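You operate a simulated robot arm through the tools that you are given. There is no shell and no other tool.

The job below is to be done with a simulated robot arm. You get a single attempt, and the scene is never put back.

Task
Swap the roller on the axle stand for the one in the green tray.
Fine: the red cap waits in the silver tray and goes back on; old roller into the orange tray.

It is judged by the outcome, as a careful person would: the job done as asked, and still so three seconds after it is handed in. It fails if anything else is knocked over, pushed out of place, dropped, spilled or broken. Lids that push on must go on centred and level and be pressed home; caps that screw on are set level and turned clockwise until they are tight.

Robot
A 7-joint arm with a two-finger parallel gripper, fixed in place. Base frame: the origin is at the foot of the arm, x ahead of it, y to its left, z up. Units: cm, degrees, N and s.
With the tool pointing down near the work surface it reaches from about 40 to 90 cm from the base axis. Its first joint turns from -143.0 to 143.0 degrees. Payload 3 kg.
The tool frame sits at the grasp point between the pads (the TCP): z along the fingers, y along the line on which they close. The tips reach 3 cm beyond it. Largest opening 9.4 cm; finger width 2.8, thickness 1; the body of the gripper, 5 by 9.6 cm, starts 5.5 cm behind the TCP.
Orientation is that of the tool frame in the base frame, as a unit quaternion [x, y, z, w]. With the fingers straight down and closing along the base's y, the tool's x points along the base's -x, its y along +y and its z along -z.

Tools
- The arm moves only by the tool step_arm. Its arguments are lists of equal length, an entry for each row: "gripper": the closure, from 0 (fully open) to 1 (shut); "offset": the shift along the tool's x, y, z in cm, a list of three; "delta_rot": the turn, a rotation vector about the tool's x, y, z in degrees, a list of three. In form: {"gripper": [gripper, ...], "offset": [[tx, ty, tz], ...], "delta_rot": [[wx, wy, wz], ...]}. A call has 1 to 20 rows; each row shifts and turns the commanded pose from where the row before left it, along the tool's axes as they then stand. Each row takes 0.2 s and may step no farther than 5 cm and 8.6 degrees from the row before; otherwise, or with a gripper value out of range, the whole call is refused. Where a pose cannot be reached the arm comes as near as it can. A force on the tool above 90 N (or 10 N above the force at the start of the call, whichever is more), or a blocked arm, ends the call early, and 0.2 s more pass. The fingers move at their own pace (about 7.2 cm/s each) and stop on an object; they squeeze with about 28 N. The grip force told is the motor's: it shows also when the fingers shut on nothing. Time passes only in rows, and 0.2 s behind the last, so rows that do not move let the fingers close. The reply holds the time, the measured pose of the TCP, the force on the tool along the base axes, the opening and the grip force, in the units named above and with some noise, with the torque about the TCP (base axes, N m) and any sound that the robot's microphone picked up, and new pictures: "pictures" is both (left out), scene, wrist or none.
- Cameras (640 x 400 px; columns grow to the right, rows downward): "scene" is fixed at [39.19, 64.06, 166.85]; the picture's right is [-0.74, -0.67, 0.00], its down [-0.55, 0.60, -0.58] and it looks along [0.39, -0.43, -0.82] (base axes); focal length 320 px, centre (320, 200). "wrist" rides on the gripper at [7.6, 1.4, -10.3] in the tool frame; the picture's right is [-0.18, 0.98, 0.00], its down [-0.75, -0.14, -0.64] and it looks along [-0.63, -0.12, 0.77] (tool axes); focal length 243 px, centre (320, 200). There is no depth. A picture from a camera that has moved, and an enlarged one, comes with that camera's place and axes in the base frame and with its lens. The place of the scene camera against the robot may be out by one fixed shift of up to 1.8 cm in any direction.
- close_up(camera, box): a new picture of the part [left, top, right, bottom] of that camera's present view, enlarged. No time passes.
- finish_job(): hands the job in; it is judged then, once.

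Places have to be worked out from the pictures, the camera data and where the tool is seen. Open the gripper and draw the arm clear of the work before you hand the job in, unless the task says otherwise.

The tools are called after "Request:" as name(argument=value, ...) on one line, values as JSON. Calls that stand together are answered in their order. step_arm: Moves the arm, as the interface text tells. Its arguments: {"type":"object","properties":{"gripper":{"type":"array","items":{"type":"number"}},"offset":{"type":"array","items":{"type":"array","items":{"type":"number"}}},"delta_rot":{"type":"array","items":{"type":"array","items":{"type":"number"}}},"pictures":{"type":"string","enum":["both","scene","wrist","none"]}},"required":["gripper","offset","delta_rot"]} The other tools are called the same way: close_up (camera, box) takes an enlarged picture of a part of a camera's view; finish_job () hands the job in.

At the start:

```text
time_s: 0.0
eef_pos: [45.4, 26.02, 119.62]
tool_rot: [0.001, 1.0, 0.0, 0.0]
wrist_force: [-0.4, 0.3, 0.4]
wrist_torque: [-0.01, 0.0, 0.02]
width: 9.4
gripper_force: 0.0
```

scene: 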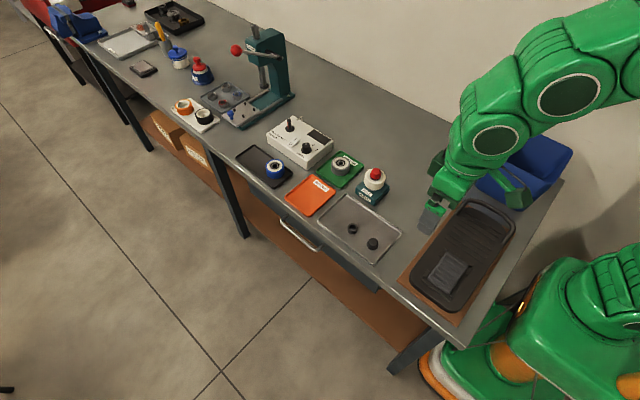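
wrist: 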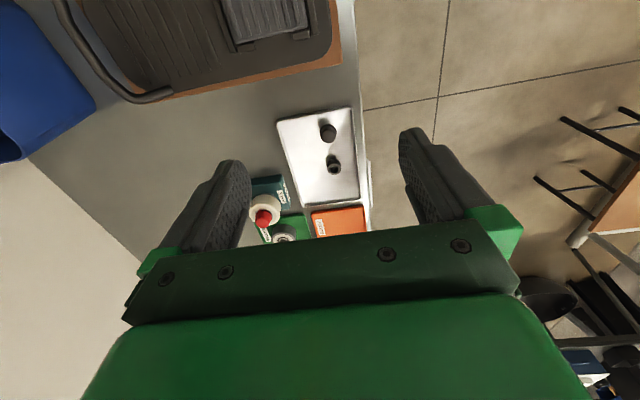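

I'll start by looking closer at the stand and trays from both cameras.

Request:
close_up(camera="scene", box=[260, 130, 420, 270])

Request:
close_up(camera="wrist", box=[230, 100, 390, 250])

```text
2.86 times, centred on (340, 200) of scene
camera zoom: at [39.19, 64.06, 166.85], right [-0.74, -0.67, 0.0], down [-0.55, 0.6, -0.58], along [0.39, -0.43, -0.82], focal length 914 px, centre (263, 200)
```

zoom: 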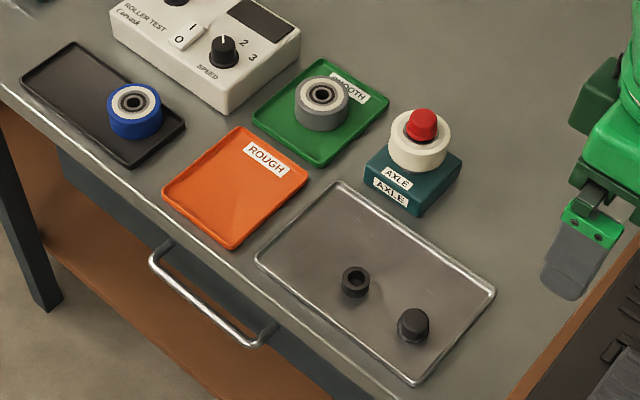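

```text
2.67 times, centred on (310, 175) of wrist
camera zoom: at [37.76, 27.58, 129.94], right [0.18, 0.98, 0.0], down [0.75, -0.14, 0.64], along [0.63, -0.12, -0.77], focal length 647 px, centre (347, 267)
```

zoom: 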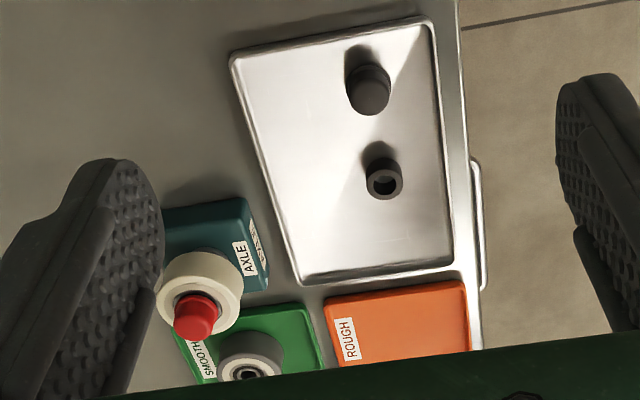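

The stand carries the old cream roller under the red cap at roughly (66, 12), with the cap top near z≈99. I'll move the wrist camera to a more central view for better triangulation.

Request:
step_arm(gripper=[0, 0, 0, 0], offset=[[0, -4, 0], [0, -4, 0], [0, -2, 0], [0, 0, 0]], delta_rot=[[0, 0, 0], [0, 0, 0], [0, 0, 0], [0, 0, 0]])

```text
time_s: 1.0
eef_pos: [45.51, 16.24, 119.35]
tool_rot: [-0.001, 1.0, 0.001, 0.0]
wrist_force: [0.4, 0.2, -0.2]
wrist_torque: [0.0, 0.01, 0.02]
width: 9.39
gripper_force: 0.0
camera wrist: at [37.72, 17.63, 129.66], right [0.18, 0.98, 0.0], down [0.75, -0.14, 0.64], along [0.63, -0.12, -0.77], focal length 243 px, centre (320, 200)
```

scene: 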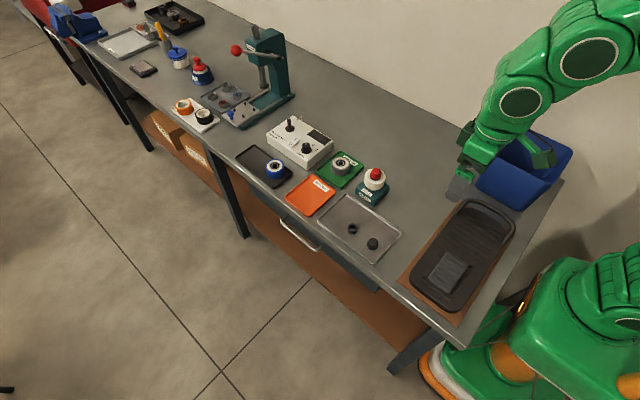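
wrist: 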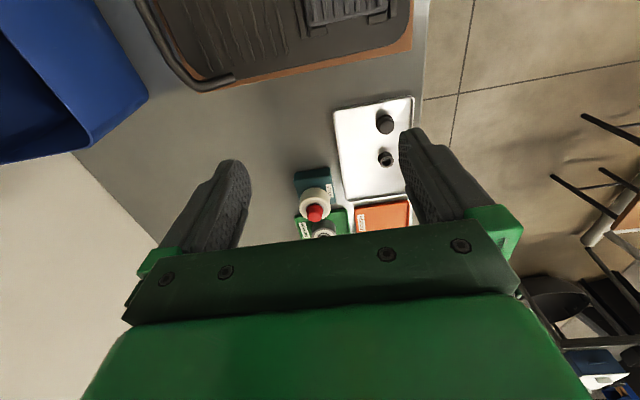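

The gripper body hides what's further out, so I move forward (+x) to bring the stand and trays into the upper part of the wrist view.

Request:
step_arm(gripper=[0, 0, 0, 0, 0], offset=[[-4, 0, 0], [-4, 0, 0], [-4, 0, 0], [-3, 0, 0], [0, 0, 0]], delta_rot=[[0, 0, 0], [0, 0, 0], [0, 0, 0], [0, 0, 0], [0, 0, 0]], pictures="wrist")

Request:
close_up(camera="wrist", box=[220, 20, 420, 230])

```text
time_s: 2.2
eef_pos: [60.3, 16.27, 119.61]
tool_rot: [0.0, 1.0, -0.001, -0.001]
wrist_force: [0.2, -0.2, -0.3]
wrist_torque: [-0.01, -0.06, -0.02]
width: 9.39
gripper_force: 0.0
camera wrist: at [52.67, 17.74, 129.87], right [0.18, 0.98, 0.0], down [0.75, -0.14, 0.64], along [0.63, -0.12, -0.77], focal length 243 px, centre (320, 200)
```

wrist: 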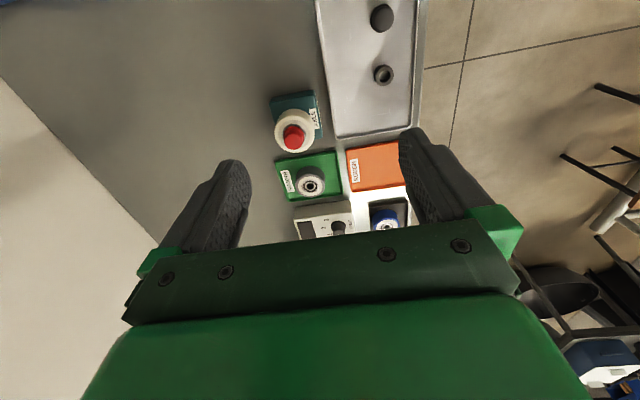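

```text
1.90 times, centred on (320, 125) of wrist
camera zoom: at [52.67, 17.74, 129.87], right [0.18, 0.98, 0.0], down [0.75, -0.14, 0.64], along [0.63, -0.12, -0.77], focal length 462 px, centre (320, 343)
```

zoom: 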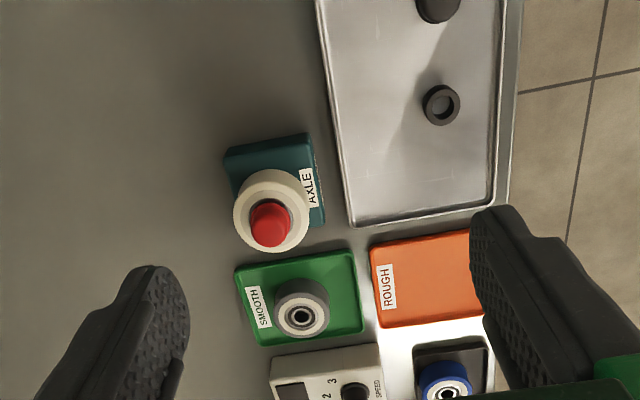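

From here cap top is around (66.8, 11.4). I'll go closer and centre y on the stand for a sharper look and second triangulation baseline.

Request:
step_arm(gripper=[0, 0, 0, 0, 0], offset=[[0, -2.5, 2], [0, -2.3, 2], [0, 0, 3], [0, 0, 2], [0, 0, 0]], delta_rot=[[0, 0, 0], [0, 0, 0], [0, 0, 0], [0, 0, 0], [0, 0, 0]], pictures="wrist")

Request:
close_up(camera="wrist", box=[240, 60, 400, 220])

```text
time_s: 3.4
eef_pos: [60.28, 11.21, 110.81]
tool_rot: [0.0, 1.0, 0.0, 0.0]
wrist_force: [-0.4, 0.4, -0.1]
wrist_torque: [0.01, -0.02, -0.03]
width: 9.4
gripper_force: 0.2
camera wrist: at [52.62, 12.77, 120.97], right [0.18, 0.98, 0.0], down [0.75, -0.14, 0.64], along [0.63, -0.12, -0.77], focal length 243 px, centre (320, 200)
```

wrist: 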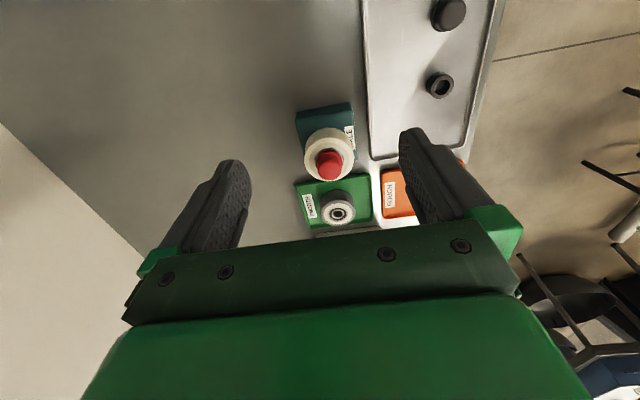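

```text
2.50 times, centred on (320, 140) of wrist
camera zoom: at [52.62, 12.77, 120.97], right [0.18, 0.98, 0.0], down [0.75, -0.14, 0.64], along [0.63, -0.12, -0.77], focal length 606 px, centre (320, 350)
```

zoom: 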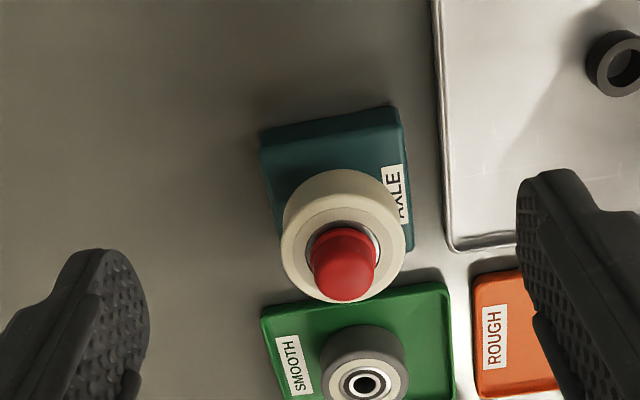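

Table surface computes to about z≈88; the cap top z≈98–99 at about (67, 11.1). I go lower and closer for a detailed view of the cap (screw vs push).

Request:
step_arm(gripper=[0, 0, 0, 0], offset=[[-1, 0, 3], [-1, 0, 3], [0, 0, 0], [0, 0, 0]], delta_rot=[[0, 0, 0], [0, 0, 0], [0, 0, 0], [0, 0, 0]], pictures="wrist")

Request:
close_up(camera="wrist", box=[270, 100, 400, 220])

Request:
close_up(camera="scene", box=[350, 155, 400, 205])

Request:
close_up(camera="scene", box=[310, 190, 400, 260])

```text
time_s: 4.4
eef_pos: [62.43, 11.34, 104.78]
tool_rot: [0.0, 1.0, 0.0, 0.0]
wrist_force: [-0.1, 0.7, -0.8]
wrist_torque: [0.0, 0.02, 0.01]
width: 9.39
gripper_force: 0.1
camera wrist: at [54.81, 12.79, 115.1], right [0.18, 0.98, 0.0], down [0.75, -0.14, 0.64], along [0.63, -0.12, -0.77], focal length 243 px, centre (320, 200)
```

wrist: 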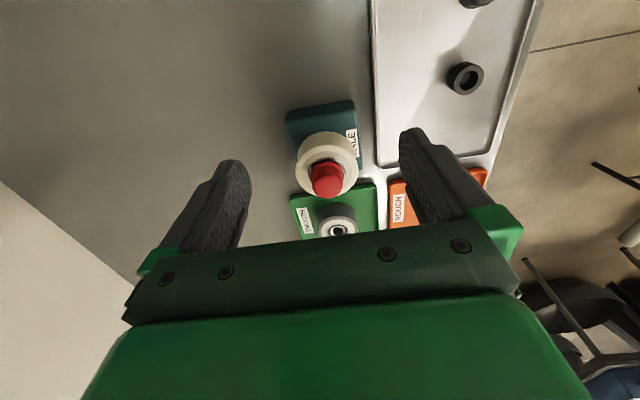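

```text
3.33 times, centred on (335, 160) of wrist
camera zoom: at [54.81, 12.79, 115.1], right [0.18, 0.98, 0.0], down [0.75, -0.14, 0.64], along [0.63, -0.12, -0.77], focal length 809 px, centre (270, 333)
```

zoom: 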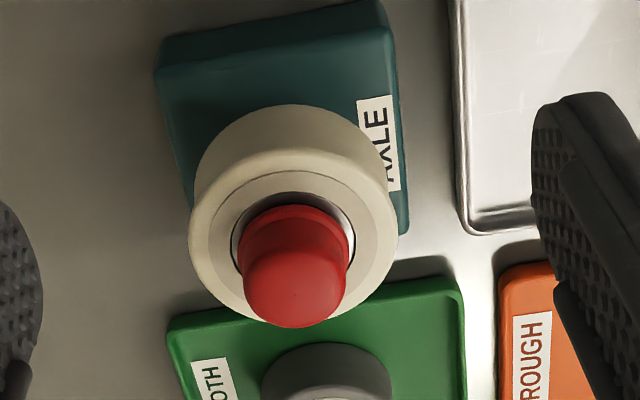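

```text
8.00 times, centred on (375, 180) of scene
camera zoom: at [39.19, 64.06, 166.85], right [-0.74, -0.67, 0.0], down [-0.55, 0.6, -0.58], along [0.39, -0.43, -0.82], focal length 2559 px, centre (-120, 360)
```

zoom: 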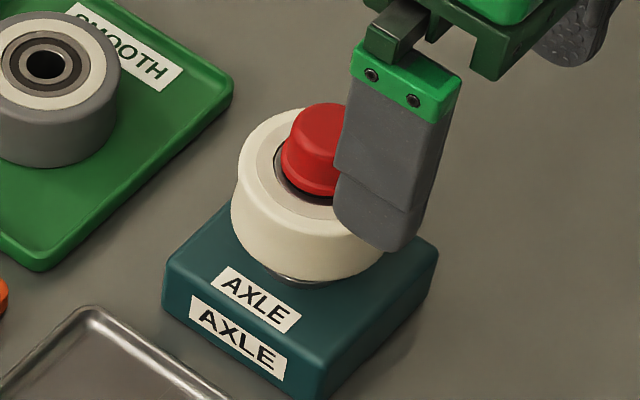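

```text
5.71 times, centred on (355, 225) of scene
camera zoom: at [39.19, 64.06, 166.85], right [-0.74, -0.67, 0.0], down [-0.55, 0.6, -0.58], along [0.39, -0.43, -0.82], focal length 1828 px, centre (120, 57)
```

zoom: 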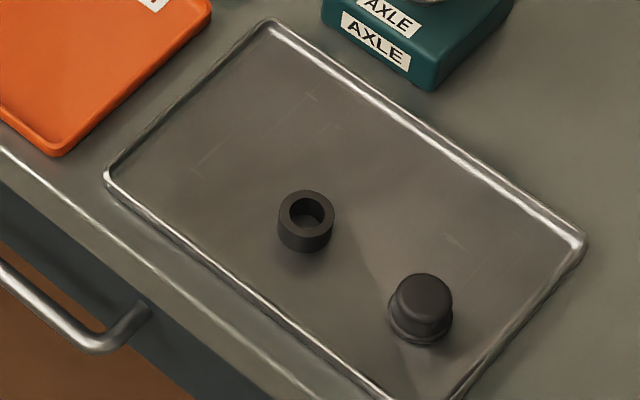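

The cap looks like a smooth flanged cap, top about (67.2, 11.1, 98.0); roller top ≈95.4, block top ≈92.5. I move above the cap, staying higher than its top, and check alignment.

Request:
step_arm(gripper=[0, 0, 0, 0, 0], offset=[[-2.5, -0.1, 0], [-2.3, -0.1, 0], [0, 0, 1.5], [0, 0, 1], [0, 0, 0]], delta_rot=[[0, 0, 0], [0, 0, 0], [0, 0, 0], [0, 0, 0], [0, 0, 0]])

Request:
close_up(camera="wrist", box=[220, 60, 420, 230])

Request:
close_up(camera="scene", box=[350, 145, 410, 205])

```text
time_s: 5.6
eef_pos: [67.25, 11.06, 102.12]
tool_rot: [0.0, 1.0, 0.0, 0.0]
wrist_force: [0.5, -0.2, -0.2]
wrist_torque: [0.01, 0.02, 0.02]
width: 9.4
gripper_force: 0.0
camera wrist: at [59.56, 12.51, 112.48], right [0.18, 0.98, 0.0], down [0.75, -0.14, 0.64], along [0.63, -0.12, -0.77], focal length 243 px, centre (320, 200)
```

scene: 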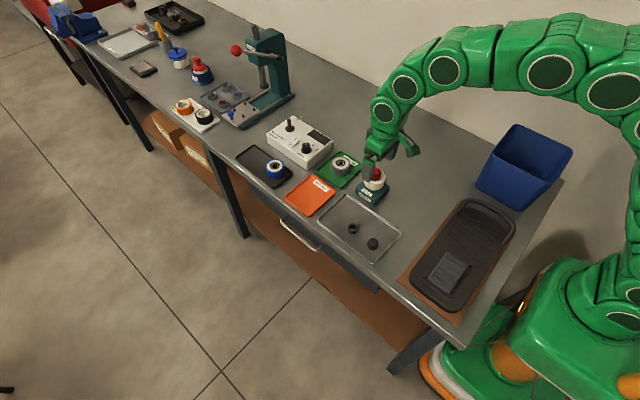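
wrist: 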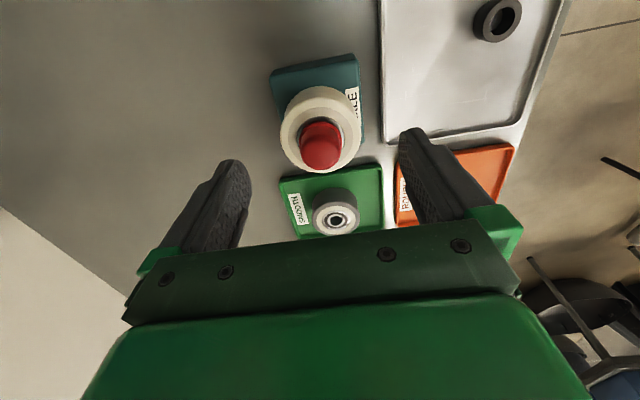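

```text
2.35 times, centred on (320, 145) of wrist
camera zoom: at [59.56, 12.51, 112.48], right [0.18, 0.98, 0.0], down [0.75, -0.14, 0.64], along [0.63, -0.12, -0.77], focal length 571 px, centre (320, 329)
```

zoom: 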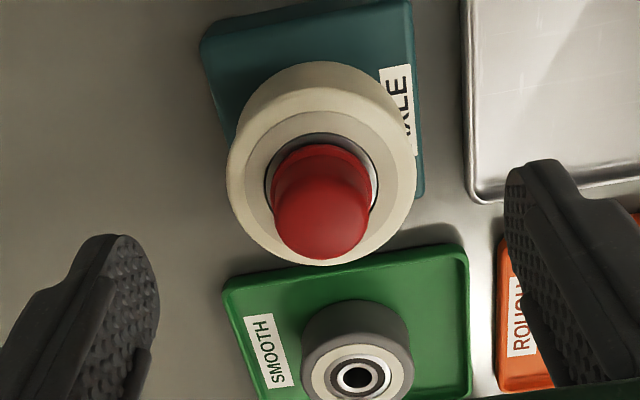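

```text
6.67 times, centred on (380, 175) of scene
camera zoom: at [39.19, 64.06, 166.85], right [-0.74, -0.67, 0.0], down [-0.55, 0.6, -0.58], along [0.39, -0.43, -0.82], focal length 2132 px, centre (-80, 367)
```

zoom: 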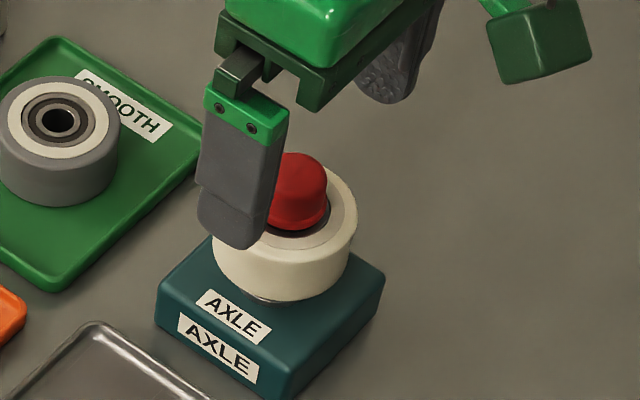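

Triangulation again gives (67.3, 11.1, 98.0), directly beneath the TCP. I descend so the tips straddle the cap just above the roller, then look before closing.

Request:
step_arm(gripper=[0, 0, 0, 0], offset=[[0, 0, 1.5], [0, 0, 1.0], [0, 0, 0.4], [0, 0, 0]], delta_rot=[[0, 0, 0], [0, 0, 0], [0, 0, 0], [0, 0, 0]])

Request:
close_up(camera="scene", box=[350, 145, 410, 205])

Request:
close_up(camera="wrist", box=[220, 60, 420, 230])

```text
time_s: 6.6
eef_pos: [67.21, 11.08, 99.29]
tool_rot: [0.0, 1.0, 0.0, 0.001]
wrist_force: [0.9, -0.3, 0.7]
wrist_torque: [0.0, -0.01, -0.02]
width: 9.42
gripper_force: 0.1
camera wrist: at [59.54, 12.54, 109.58], right [0.18, 0.98, 0.0], down [0.75, -0.14, 0.64], along [0.63, -0.12, -0.77], focal length 243 px, centre (320, 200)
```

scene: 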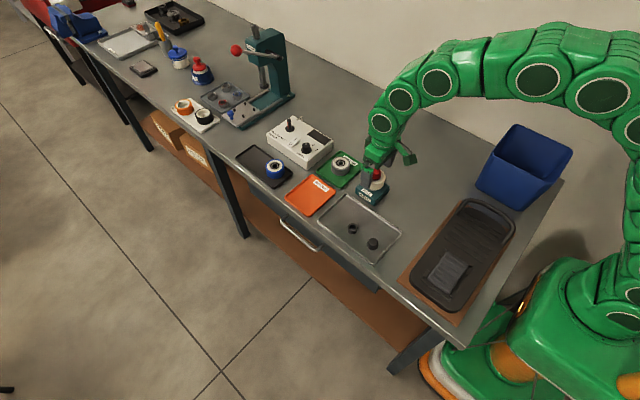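
wrist: 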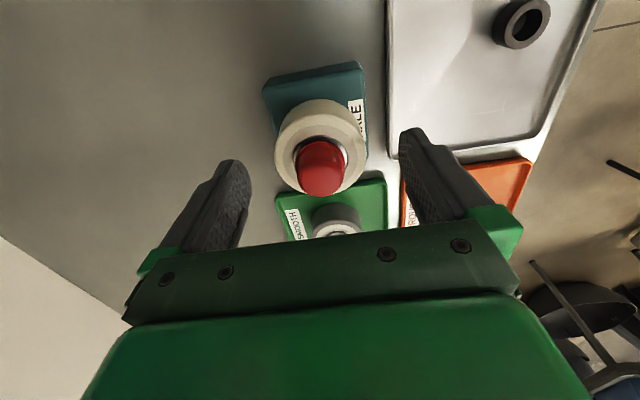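

```text
6.67 times, centred on (380, 175) of scene
camera zoom: at [39.19, 64.06, 166.85], right [-0.74, -0.67, 0.0], down [-0.55, 0.6, -0.58], along [0.39, -0.43, -0.82], focal length 2132 px, centre (-80, 367)
```

zoom: 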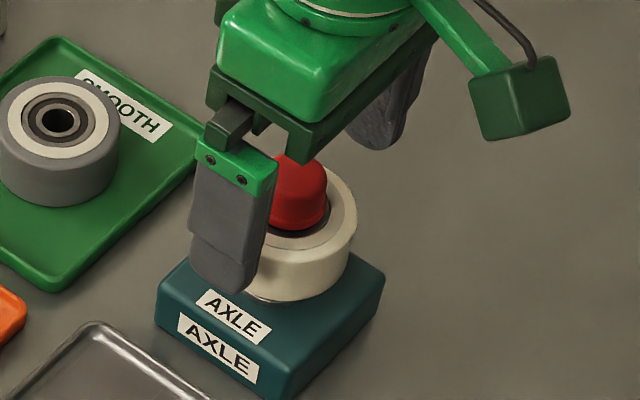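

```text
2.35 times, centred on (320, 145) of wrist
camera zoom: at [59.54, 12.54, 109.58], right [0.18, 0.98, 0.0], down [0.75, -0.14, 0.64], along [0.63, -0.12, -0.77], focal length 571 px, centre (320, 329)
```

zoom: 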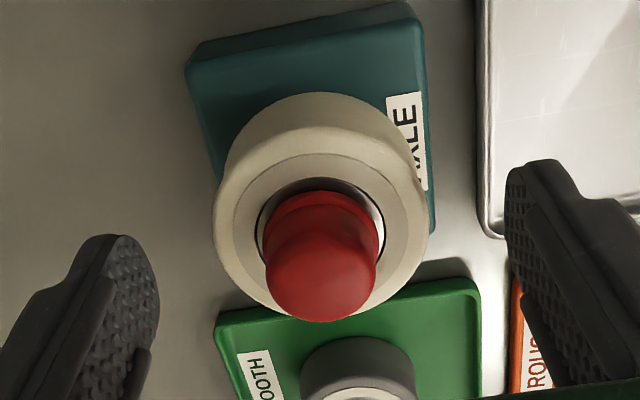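

The tips are ≈0.2 cm over the roller top (z≈96.1) and level with the cap's small bottom flange. I raise 0.35 cm to grip the cylindrical body above the flange and close.

Request:
step_arm(gripper=[0, 1, 1, 1, 1, 1], offset=[[0, 0, -0.35], [0, 0, 0], [0, 0, 0], [0, 0, 0], [0, 0, 0], [0, 0, 0]], delta_rot=[[0, 0, 0], [0, 0, 0], [0, 0, 0], [0, 0, 0], [0, 0, 0], [0, 0, 0]])

Request:
close_up(camera="wrist", box=[220, 60, 420, 230])

Request:
close_up(camera="scene", box=[350, 145, 410, 205])

```text
time_s: 8.0
eef_pos: [67.16, 10.99, 99.63]
tool_rot: [-0.001, 1.0, 0.0, 0.0]
wrist_force: [0.0, -10.6, 0.3]
wrist_torque: [-0.27, 0.06, -0.01]
width: 2.88
gripper_force: 28.6
camera wrist: at [59.55, 12.5, 109.94], right [0.18, 0.98, 0.0], down [0.75, -0.14, 0.64], along [0.63, -0.12, -0.77], focal length 243 px, centre (320, 200)
```

scene: 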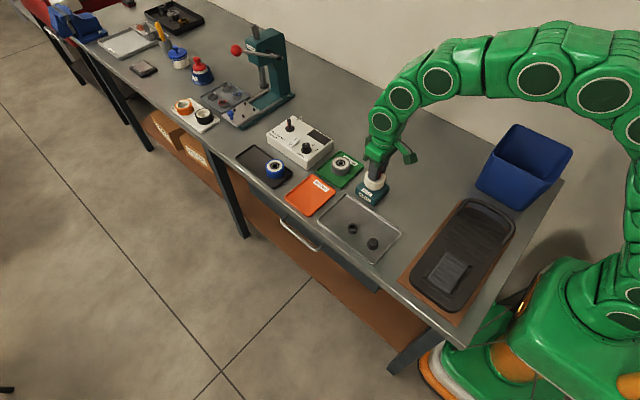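
wrist: 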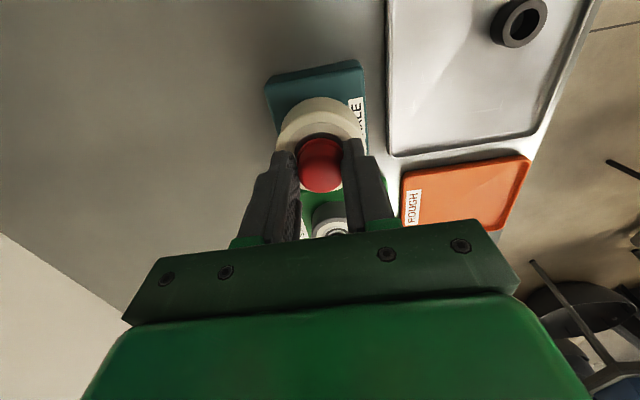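

```text
2.35 times, centred on (320, 145) of wrist
camera zoom: at [59.55, 12.5, 109.94], right [0.18, 0.98, 0.0], down [0.75, -0.14, 0.64], along [0.63, -0.12, -0.77], focal length 571 px, centre (320, 329)
```

zoom: 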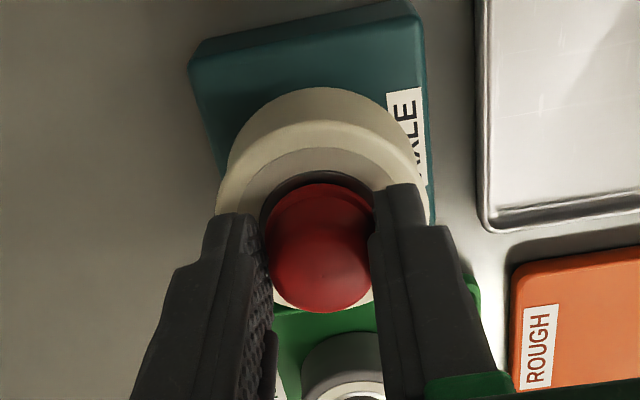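

```text
6.67 times, centred on (380, 175) of scene
camera zoom: at [39.19, 64.06, 166.85], right [-0.74, -0.67, 0.0], down [-0.55, 0.6, -0.58], along [0.39, -0.43, -0.82], focal length 2132 px, centre (-80, 367)
```

zoom: 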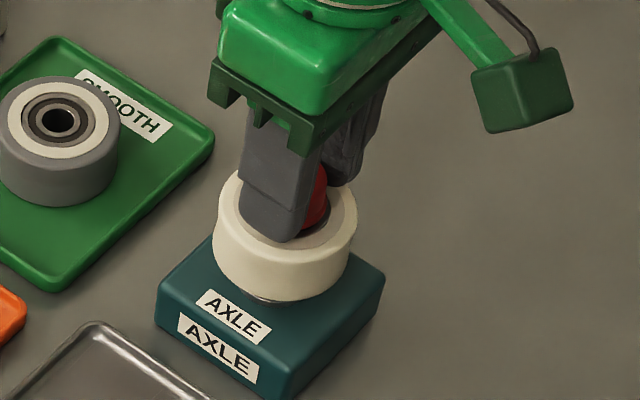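

Cap is held (2.88 cm) but there's a −10.6 N side load in y, so the cap is slightly toward −y of the commanded pose. I shift −0.1 cm to relieve it.

Request:
step_arm(gripper=[1, 1], offset=[[0, -0.1, 0], [0, 0, 0]], delta_rot=[[0, 0, 0], [0, 0, 0]], pictures="none")

```text
time_s: 8.6
eef_pos: [67.13, 10.97, 99.61]
tool_rot: [0.0, 1.0, 0.0, -0.001]
wrist_force: [-8.3, -5.3, 12.5]
wrist_torque: [-0.13, 0.19, -0.02]
width: 2.9
gripper_force: 27.7
```

Readings shifted; I take another static reading with a slight further y relief.

Request:
step_arm(gripper=[1, 1, 1], offset=[[0, -0.05, 0], [0, 0, 0], [0, 0, 0]], delta_rot=[[0, 0, 0], [0, 0, 0], [0, 0, 0]], pictures="none")

```text
time_s: 9.4
eef_pos: [67.15, 10.96, 99.59]
tool_rot: [0.0, 1.0, 0.001, 0.0]
wrist_force: [1.0, 17.0, 6.7]
wrist_torque: [0.39, -0.03, 0.0]
width: 2.93
gripper_force: 27.7
```

The contact is very stiff so side readings swing around zero; the cap's y is ≈10.97. I now try a small upward pull to see whether it's a pull-off cap.

Request:
step_arm(gripper=[1, 1, 1], offset=[[0, 0.04, -0.1], [0, 0, -0.1], [0, 0, 0]], delta_rot=[[0, 0, 0], [0, 0, 0], [0, 0, 0]], pictures="none")

```text
time_s: 10.2
eef_pos: [67.28, 10.87, 99.83]
tool_rot: [0.0, 1.0, 0.001, 0.0]
wrist_force: [-1.1, -0.6, 0.3]
wrist_torque: [0.02, 0.04, 0.02]
width: 2.9
gripper_force: 27.5
```

It rose 0.2 cm with no residual force. I lift a bit more and look.

Request:
step_arm(gripper=[1, 1, 1, 1], offset=[[0, 0, -0.3], [0, 0, -0.4], [0, 0, -0.5], [0, 0, 0]], delta_rot=[[0, 0, 0], [0, 0, 0], [0, 0, 0], [0, 0, 0]])

Request:
close_up(camera="wrist", box=[220, 60, 420, 230])

Request:
close_up(camera="scene", box=[350, 145, 410, 205])

```text
time_s: 11.2
eef_pos: [67.29, 11.02, 100.93]
tool_rot: [0.0, 1.0, 0.0, 0.0]
wrist_force: [-0.3, -0.3, 0.1]
wrist_torque: [-0.03, -0.02, -0.02]
width: 2.88
gripper_force: 27.7
camera wrist: at [59.58, 12.48, 111.33], right [0.18, 0.98, 0.0], down [0.75, -0.14, 0.64], along [0.63, -0.12, -0.77], focal length 243 px, centre (320, 200)
```

scene: 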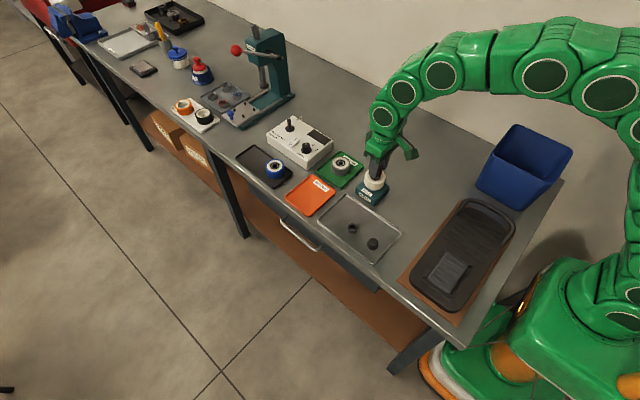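
wrist: 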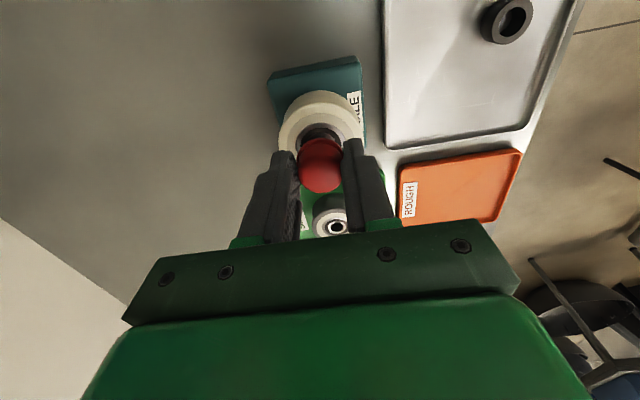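

```text
2.35 times, centred on (320, 145) of wrist
camera zoom: at [59.58, 12.48, 111.33], right [0.18, 0.98, 0.0], down [0.75, -0.14, 0.64], along [0.63, -0.12, -0.77], focal length 571 px, centre (320, 329)
```

zoom: 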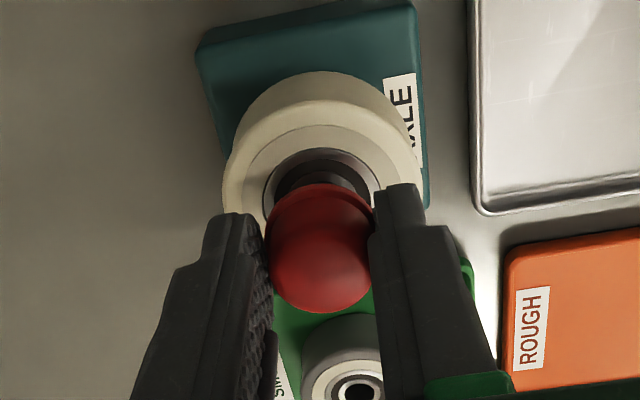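

```text
6.67 times, centred on (380, 175) of scene
camera zoom: at [39.19, 64.06, 166.85], right [-0.74, -0.67, 0.0], down [-0.55, 0.6, -0.58], along [0.39, -0.43, -0.82], focal length 2132 px, centre (-80, 367)
```

zoom: 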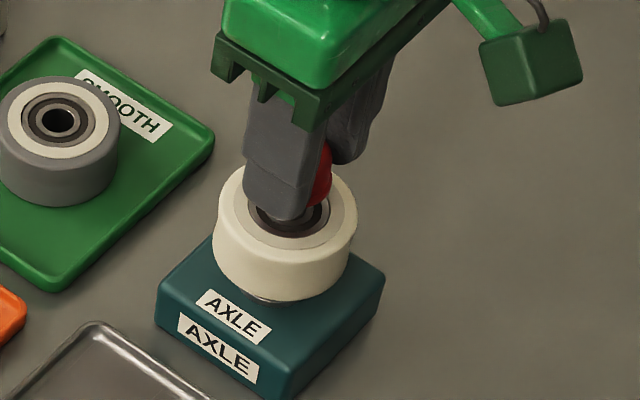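

The cap pulled straight off, axle and roller stayed put. Silver tray spans about x 53–73, y 17–29.5 with black parts at (63,25.4) and (56,25.5); I'll carry the cap to (67.5, 22) above the tray.

Request:
step_arm(gripper=[1, 1, 1, 1, 1, 1, 1, 1], offset=[[0, 0, -1.5], [0, 0, -1.5], [0, 3.5, 0], [0, 4, 0], [0, 3.5, 0], [0, 0, 3], [0, 0, 3], [0, 0, 0]], delta_rot=[[0, 0, 0], [0, 0, 0], [0, 0, 0], [0, 0, 0], [0, 0, 0], [0, 0, 0], [0, 0, 0], [0, 0, 0]])

Request:
close_up(camera="wrist", box=[220, 60, 420, 230])

Request:
close_up(camera="scene", box=[320, 145, 410, 255])

```text
time_s: 13.0
eef_pos: [67.52, 21.94, 98.08]
tool_rot: [0.001, 1.0, 0.0, 0.0]
wrist_force: [0.0, 0.0, 0.3]
wrist_torque: [0.02, 0.01, 0.0]
width: 2.92
gripper_force: 27.5
camera wrist: at [59.8, 23.52, 108.43], right [0.18, 0.98, 0.0], down [0.75, -0.14, 0.64], along [0.63, -0.12, -0.77], focal length 243 px, centre (320, 200)
```

scene: 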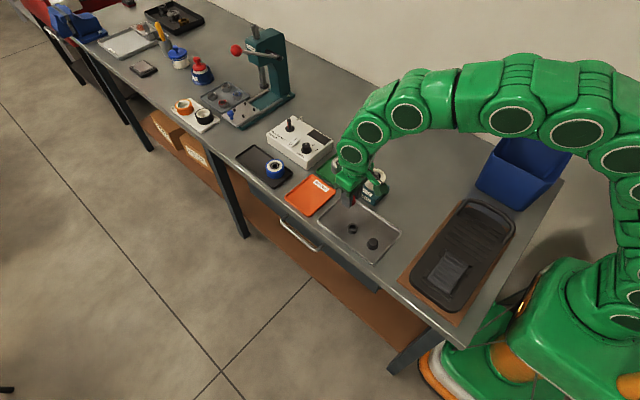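
wrist: 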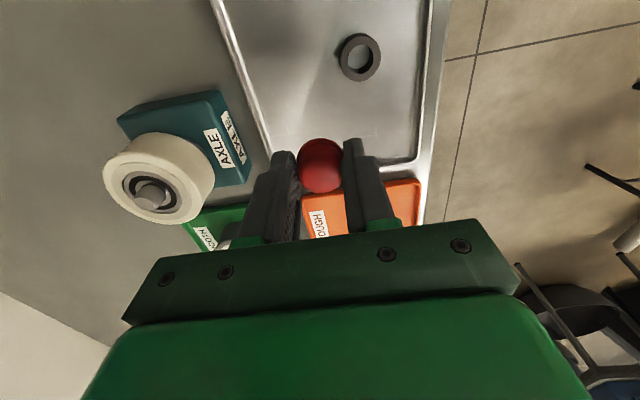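

```text
2.35 times, centred on (320, 145) of wrist
camera zoom: at [59.8, 23.52, 108.43], right [0.18, 0.98, 0.0], down [0.75, -0.14, 0.64], along [0.63, -0.12, -0.77], focal length 571 px, centre (320, 329)
```

zoom: 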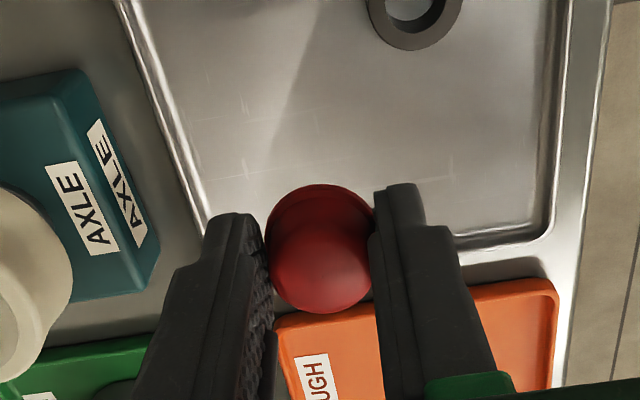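

```text
3.64 times, centred on (365, 200) of scene
camera zoom: at [39.19, 64.06, 166.85], right [-0.74, -0.67, 0.0], down [-0.55, 0.6, -0.58], along [0.39, -0.43, -0.82], focal length 1163 px, centre (156, 200)
```

zoom: 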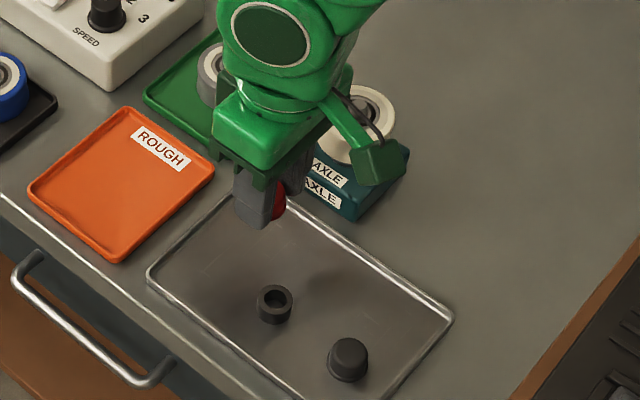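

The landing point (67.5, 22) projects well inside the tray, clear of the ring. I lower to just above the floor.

Request:
step_arm(gripper=[1, 1, 1, 1], offset=[[0, 0, 2], [0, 0, 2], [0, 0, 1.3], [0, 0, 0]], delta_rot=[[0, 0, 0], [0, 0, 0], [0, 0, 0], [0, 0, 0]])

Request:
close_up(camera="scene", box=[320, 165, 400, 245])

```text
time_s: 14.0
eef_pos: [67.27, 21.89, 92.65]
tool_rot: [-0.001, 1.0, 0.0, 0.0]
wrist_force: [-0.1, -0.3, -0.1]
wrist_torque: [0.01, 0.05, 0.05]
width: 2.89
gripper_force: 28.3
camera wrist: at [59.65, 23.43, 103.0], right [0.18, 0.98, 0.0], down [0.75, -0.14, 0.64], along [0.63, -0.12, -0.77], focal length 243 px, centre (320, 200)
```

scene: 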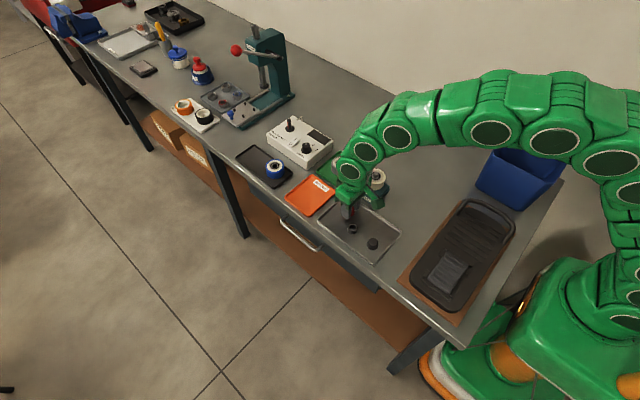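
wrist: 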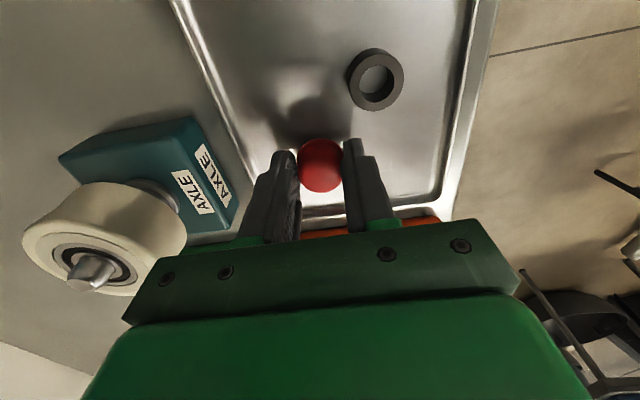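

```text
5.00 times, centred on (360, 205) of scene
camera zoom: at [39.19, 64.06, 166.85], right [-0.74, -0.67, 0.0], down [-0.55, 0.6, -0.58], along [0.39, -0.43, -0.82], focal length 1599 px, centre (120, 175)
```

zoom: 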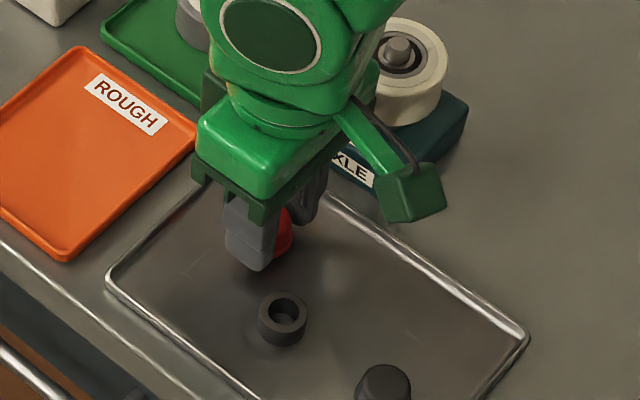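

Not yet in contact; lowering in fine increments watching the force.

Request:
step_arm(gripper=[1, 1, 1, 1], offset=[[0, 0, 0.2], [0, 0, 0.2], [0, 0, 0.1], [0, 0, 0]], delta_rot=[[0, 0, 0], [0, 0, 0], [0, 0, 0], [0, 0, 0]], pictures="none")

```text
time_s: 15.0
eef_pos: [67.41, 21.96, 92.12]
tool_rot: [0.0, 1.0, 0.0, 0.001]
wrist_force: [-0.1, -0.8, -0.4]
wrist_torque: [0.07, 0.0, -0.05]
width: 2.91
gripper_force: 27.6
```

No contact yet; continuing down gently.

Request:
step_arm(gripper=[1, 1, 1], offset=[[0, 0, 0.1], [0, 0, 0.1], [0, 0, 0]], delta_rot=[[0, 0, 0], [0, 0, 0], [0, 0, 0]], pictures="wrist")

Request:
close_up(camera="wrist", box=[250, 80, 400, 220])

```text
time_s: 15.8
eef_pos: [67.26, 21.95, 91.99]
tool_rot: [0.001, 1.0, 0.001, 0.0]
wrist_force: [0.0, -0.4, 0.2]
wrist_torque: [0.01, 0.03, 0.02]
width: 2.88
gripper_force: 28.4
camera wrist: at [59.6, 23.47, 102.27], right [0.18, 0.98, 0.0], down [0.75, -0.14, 0.64], along [0.63, -0.12, -0.77], focal length 243 px, centre (320, 200)
```

wrist: 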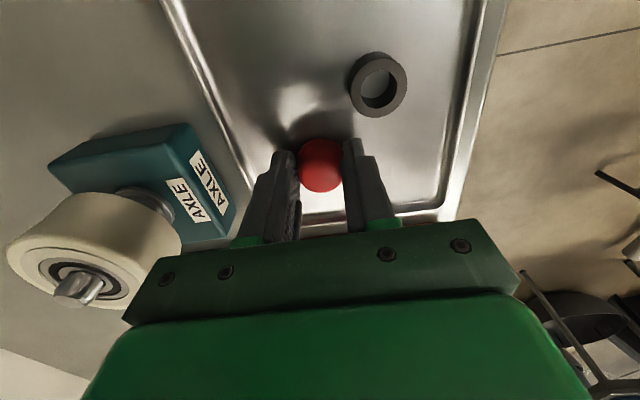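

```text
2.86 times, centred on (325, 150) of wrist
camera zoom: at [59.6, 23.47, 102.27], right [0.18, 0.98, 0.0], down [0.75, -0.14, 0.64], along [0.63, -0.12, -0.77], focal length 693 px, centre (306, 343)
```

zoom: 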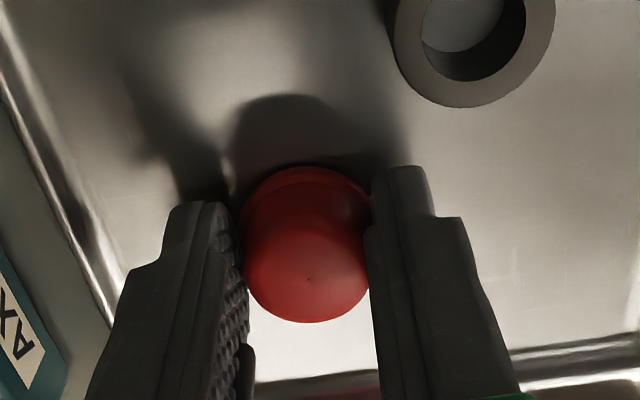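

Shadow suggests a small remaining gap; continuing.

Request:
step_arm(gripper=[1, 1, 1, 1], offset=[[0, 0, 0.1], [0, 0, 0.1], [0, 0, 0.1], [0, 0, 0]], delta_rot=[[0, 0, 0], [0, 0, 0], [0, 0, 0], [0, 0, 0]], pictures="none")

```text
time_s: 16.8
eef_pos: [67.26, 21.93, 91.7]
tool_rot: [0.0, 1.0, 0.0, 0.0]
wrist_force: [-3.2, 2.6, 22.5]
wrist_torque: [0.1, 0.08, -0.02]
width: 2.9
gripper_force: 28.1
```

Contact at TCP z≈91.7 (22 N). I ease up slightly and open partly (to ~4.6 cm), then rise.

Request:
step_arm(gripper=[1, 0.5, 0.5, 0.5, 0.5, 0.5], offset=[[0, 0, -0.1], [0, 0, 0], [0, 0, 0], [0, 0, -0.5], [0, 0, -2], [0, 0, -3]], delta_rot=[[0, 0, 0], [0, 0, 0], [0, 0, 0], [0, 0, 0], [0, 0, 0], [0, 0, 0]])

Request:
close_up(camera="wrist", box=[250, 80, 400, 220])

```text
time_s: 18.2
eef_pos: [67.42, 22.04, 97.15]
tool_rot: [0.0, 1.0, 0.001, -0.002]
wrist_force: [-0.2, 0.7, -0.6]
wrist_torque: [-0.03, -0.01, -0.01]
width: 4.7
gripper_force: 0.0
camera wrist: at [59.74, 23.5, 107.44], right [0.18, 0.98, 0.0], down [0.75, -0.14, 0.64], along [0.63, -0.12, -0.77], focal length 243 px, centre (320, 200)
```

scene: 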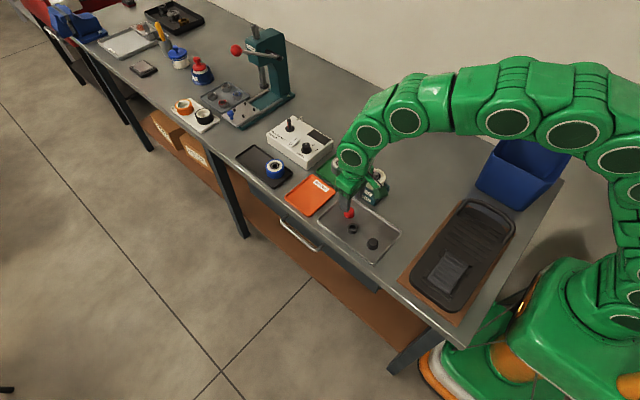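
wrist: 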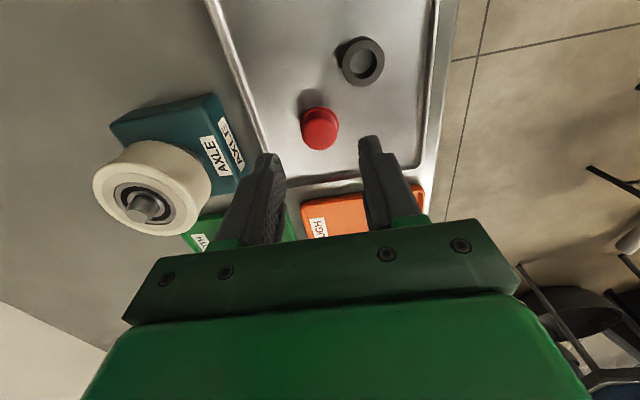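

```text
2.86 times, centred on (325, 150) of wrist
camera zoom: at [59.74, 23.5, 107.44], right [0.18, 0.98, 0.0], down [0.75, -0.14, 0.64], along [0.63, -0.12, -0.77], focal length 693 px, centre (306, 343)
```

zoom: 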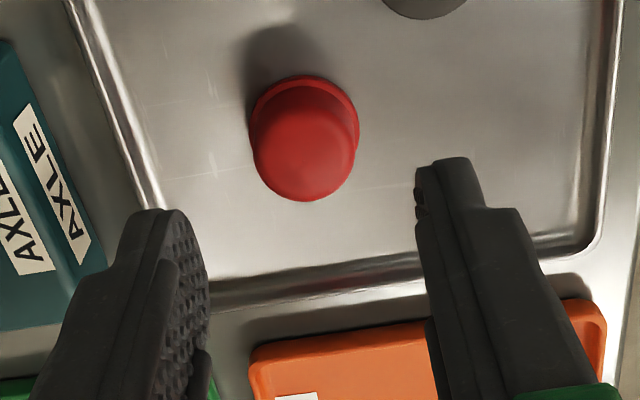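

Cap stands upright in the silver tray at ≈(67.3, 21.9). Now I go back above the roller (axis ≈ (67.2, 10.97)) with the gripper fully open.

Request:
step_arm(gripper=[0.5, 0.5, 0, 0, 0, 0], offset=[[0, 0, -4], [0.1, -4, -1], [0.1, -4, 0], [0, -3.05, 0], [0, 0, 0], [0, 0, 0]], delta_rot=[[0, 0, 0], [0, 0, 0], [0, 0, 0], [0, 0, 0], [0, 0, 0], [0, 0, 0]])

Request:
close_up(camera="wrist", box=[220, 60, 420, 230])

Request:
close_up(camera="scene", box=[350, 145, 410, 205])

```text
time_s: 19.6
eef_pos: [67.4, 11.22, 102.14]
tool_rot: [0.0, 1.0, 0.0, 0.0]
wrist_force: [0.0, -0.3, -0.3]
wrist_torque: [0.0, 0.02, -0.02]
width: 9.41
gripper_force: 0.2
camera wrist: at [59.68, 12.75, 112.4], right [0.18, 0.98, 0.0], down [0.75, -0.14, 0.64], along [0.63, -0.12, -0.77], focal length 243 px, centre (320, 200)
```

scene: 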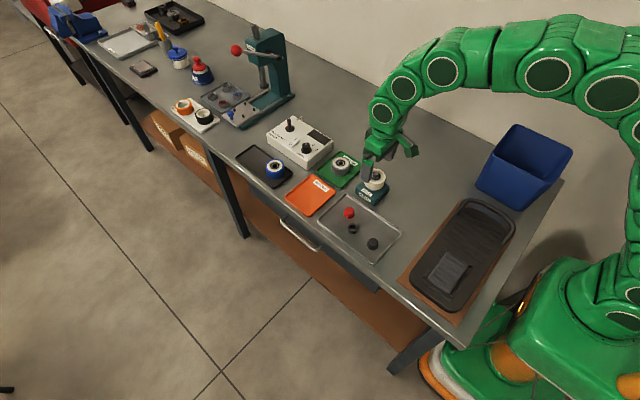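
wrist: 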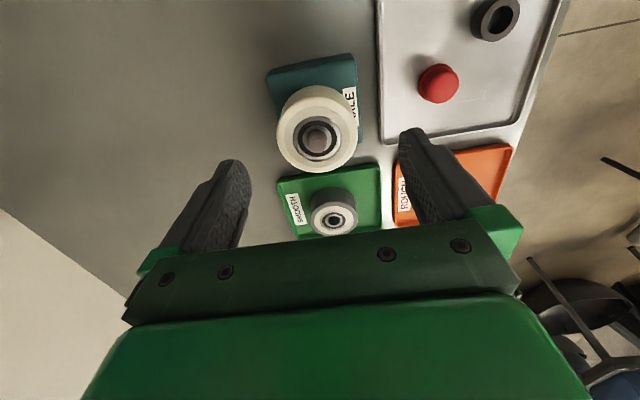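

```text
2.35 times, centred on (320, 145) of wrist
camera zoom: at [59.68, 12.75, 112.4], right [0.18, 0.98, 0.0], down [0.75, -0.14, 0.64], along [0.63, -0.12, -0.77], focal length 571 px, centre (320, 329)
```

zoom: 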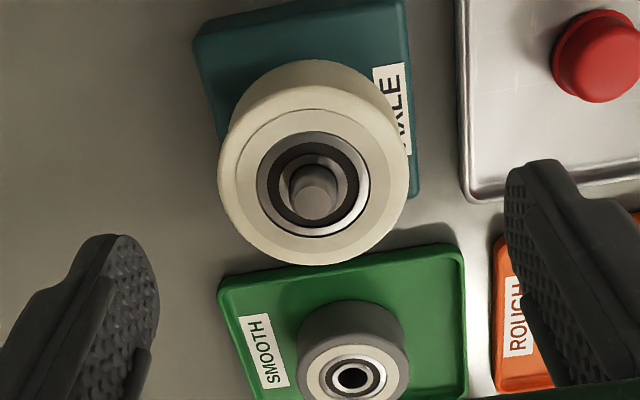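

```text
6.67 times, centred on (380, 175) of scene
camera zoom: at [39.19, 64.06, 166.85], right [-0.74, -0.67, 0.0], down [-0.55, 0.6, -0.58], along [0.39, -0.43, -0.82], focal length 2132 px, centre (-80, 367)
```

zoom: 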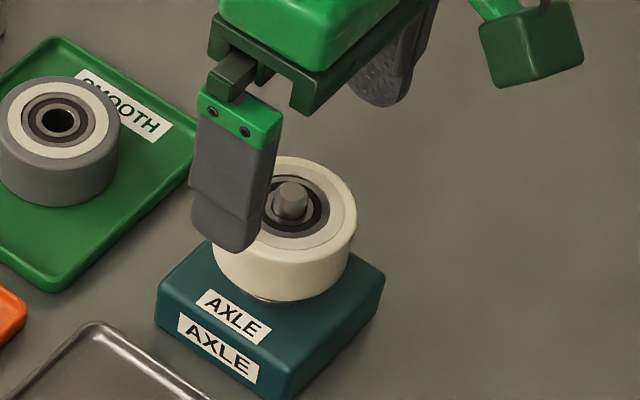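

Roller axis ≈ (67.25, 11.03), top ≈96.1, OD ≈5.8 cm. I correct the lateral offset and lower partway around the roller, then re-check.

Request:
step_arm(gripper=[0, 0, 0, 0], offset=[[0.13, -0.17, 1], [0, 0, 1.3], [0, 0, 1.3], [0, 0, 0]], delta_rot=[[0, 0, 0], [0, 0, 0], [0, 0, 0], [0, 0, 0]])

Request:
close_up(camera="wrist", box=[220, 60, 420, 230])

Request:
close_up(camera="scene", box=[350, 145, 410, 205])

```text
time_s: 20.6
eef_pos: [67.01, 10.82, 98.61]
tool_rot: [0.0, 1.0, 0.0, 0.0]
wrist_force: [0.3, -0.1, 0.1]
wrist_torque: [0.02, 0.0, -0.02]
width: 9.37
gripper_force: 0.2
camera wrist: at [59.36, 12.38, 108.88], right [0.18, 0.98, 0.0], down [0.75, -0.14, 0.64], along [0.63, -0.12, -0.77], focal length 243 px, centre (320, 200)
```

scene: 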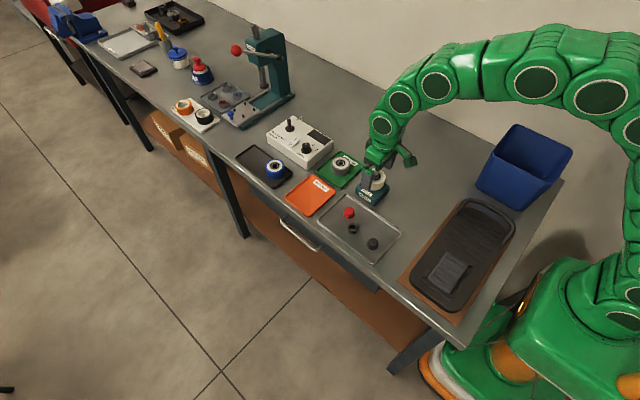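
wrist: 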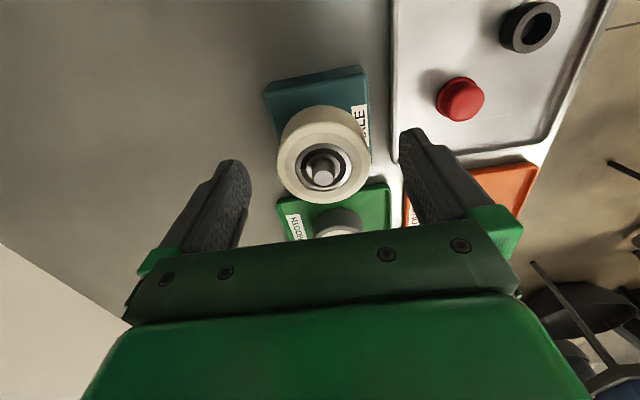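

```text
2.35 times, centred on (320, 145) of wrist
camera zoom: at [59.36, 12.38, 108.88], right [0.18, 0.98, 0.0], down [0.75, -0.14, 0.64], along [0.63, -0.12, -0.77], focal length 571 px, centre (320, 329)
```

zoom: 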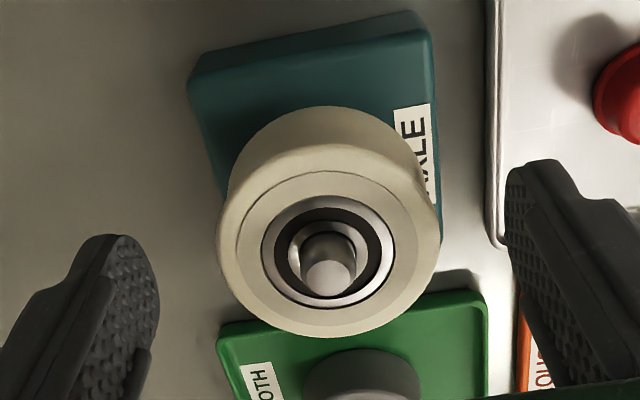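

```text
6.67 times, centred on (380, 175) of scene
camera zoom: at [39.19, 64.06, 166.85], right [-0.74, -0.67, 0.0], down [-0.55, 0.6, -0.58], along [0.39, -0.43, -0.82], focal length 2132 px, centre (-80, 367)
```

zoom: 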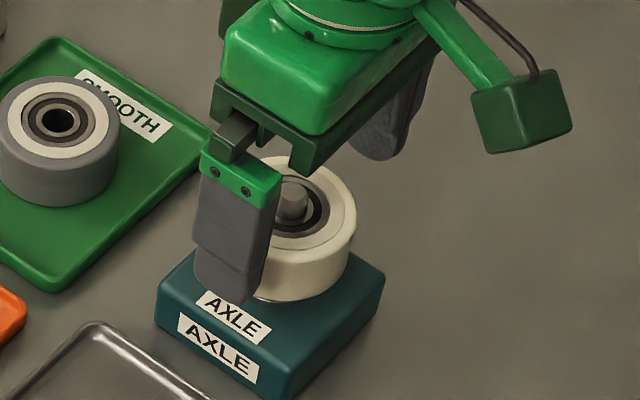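

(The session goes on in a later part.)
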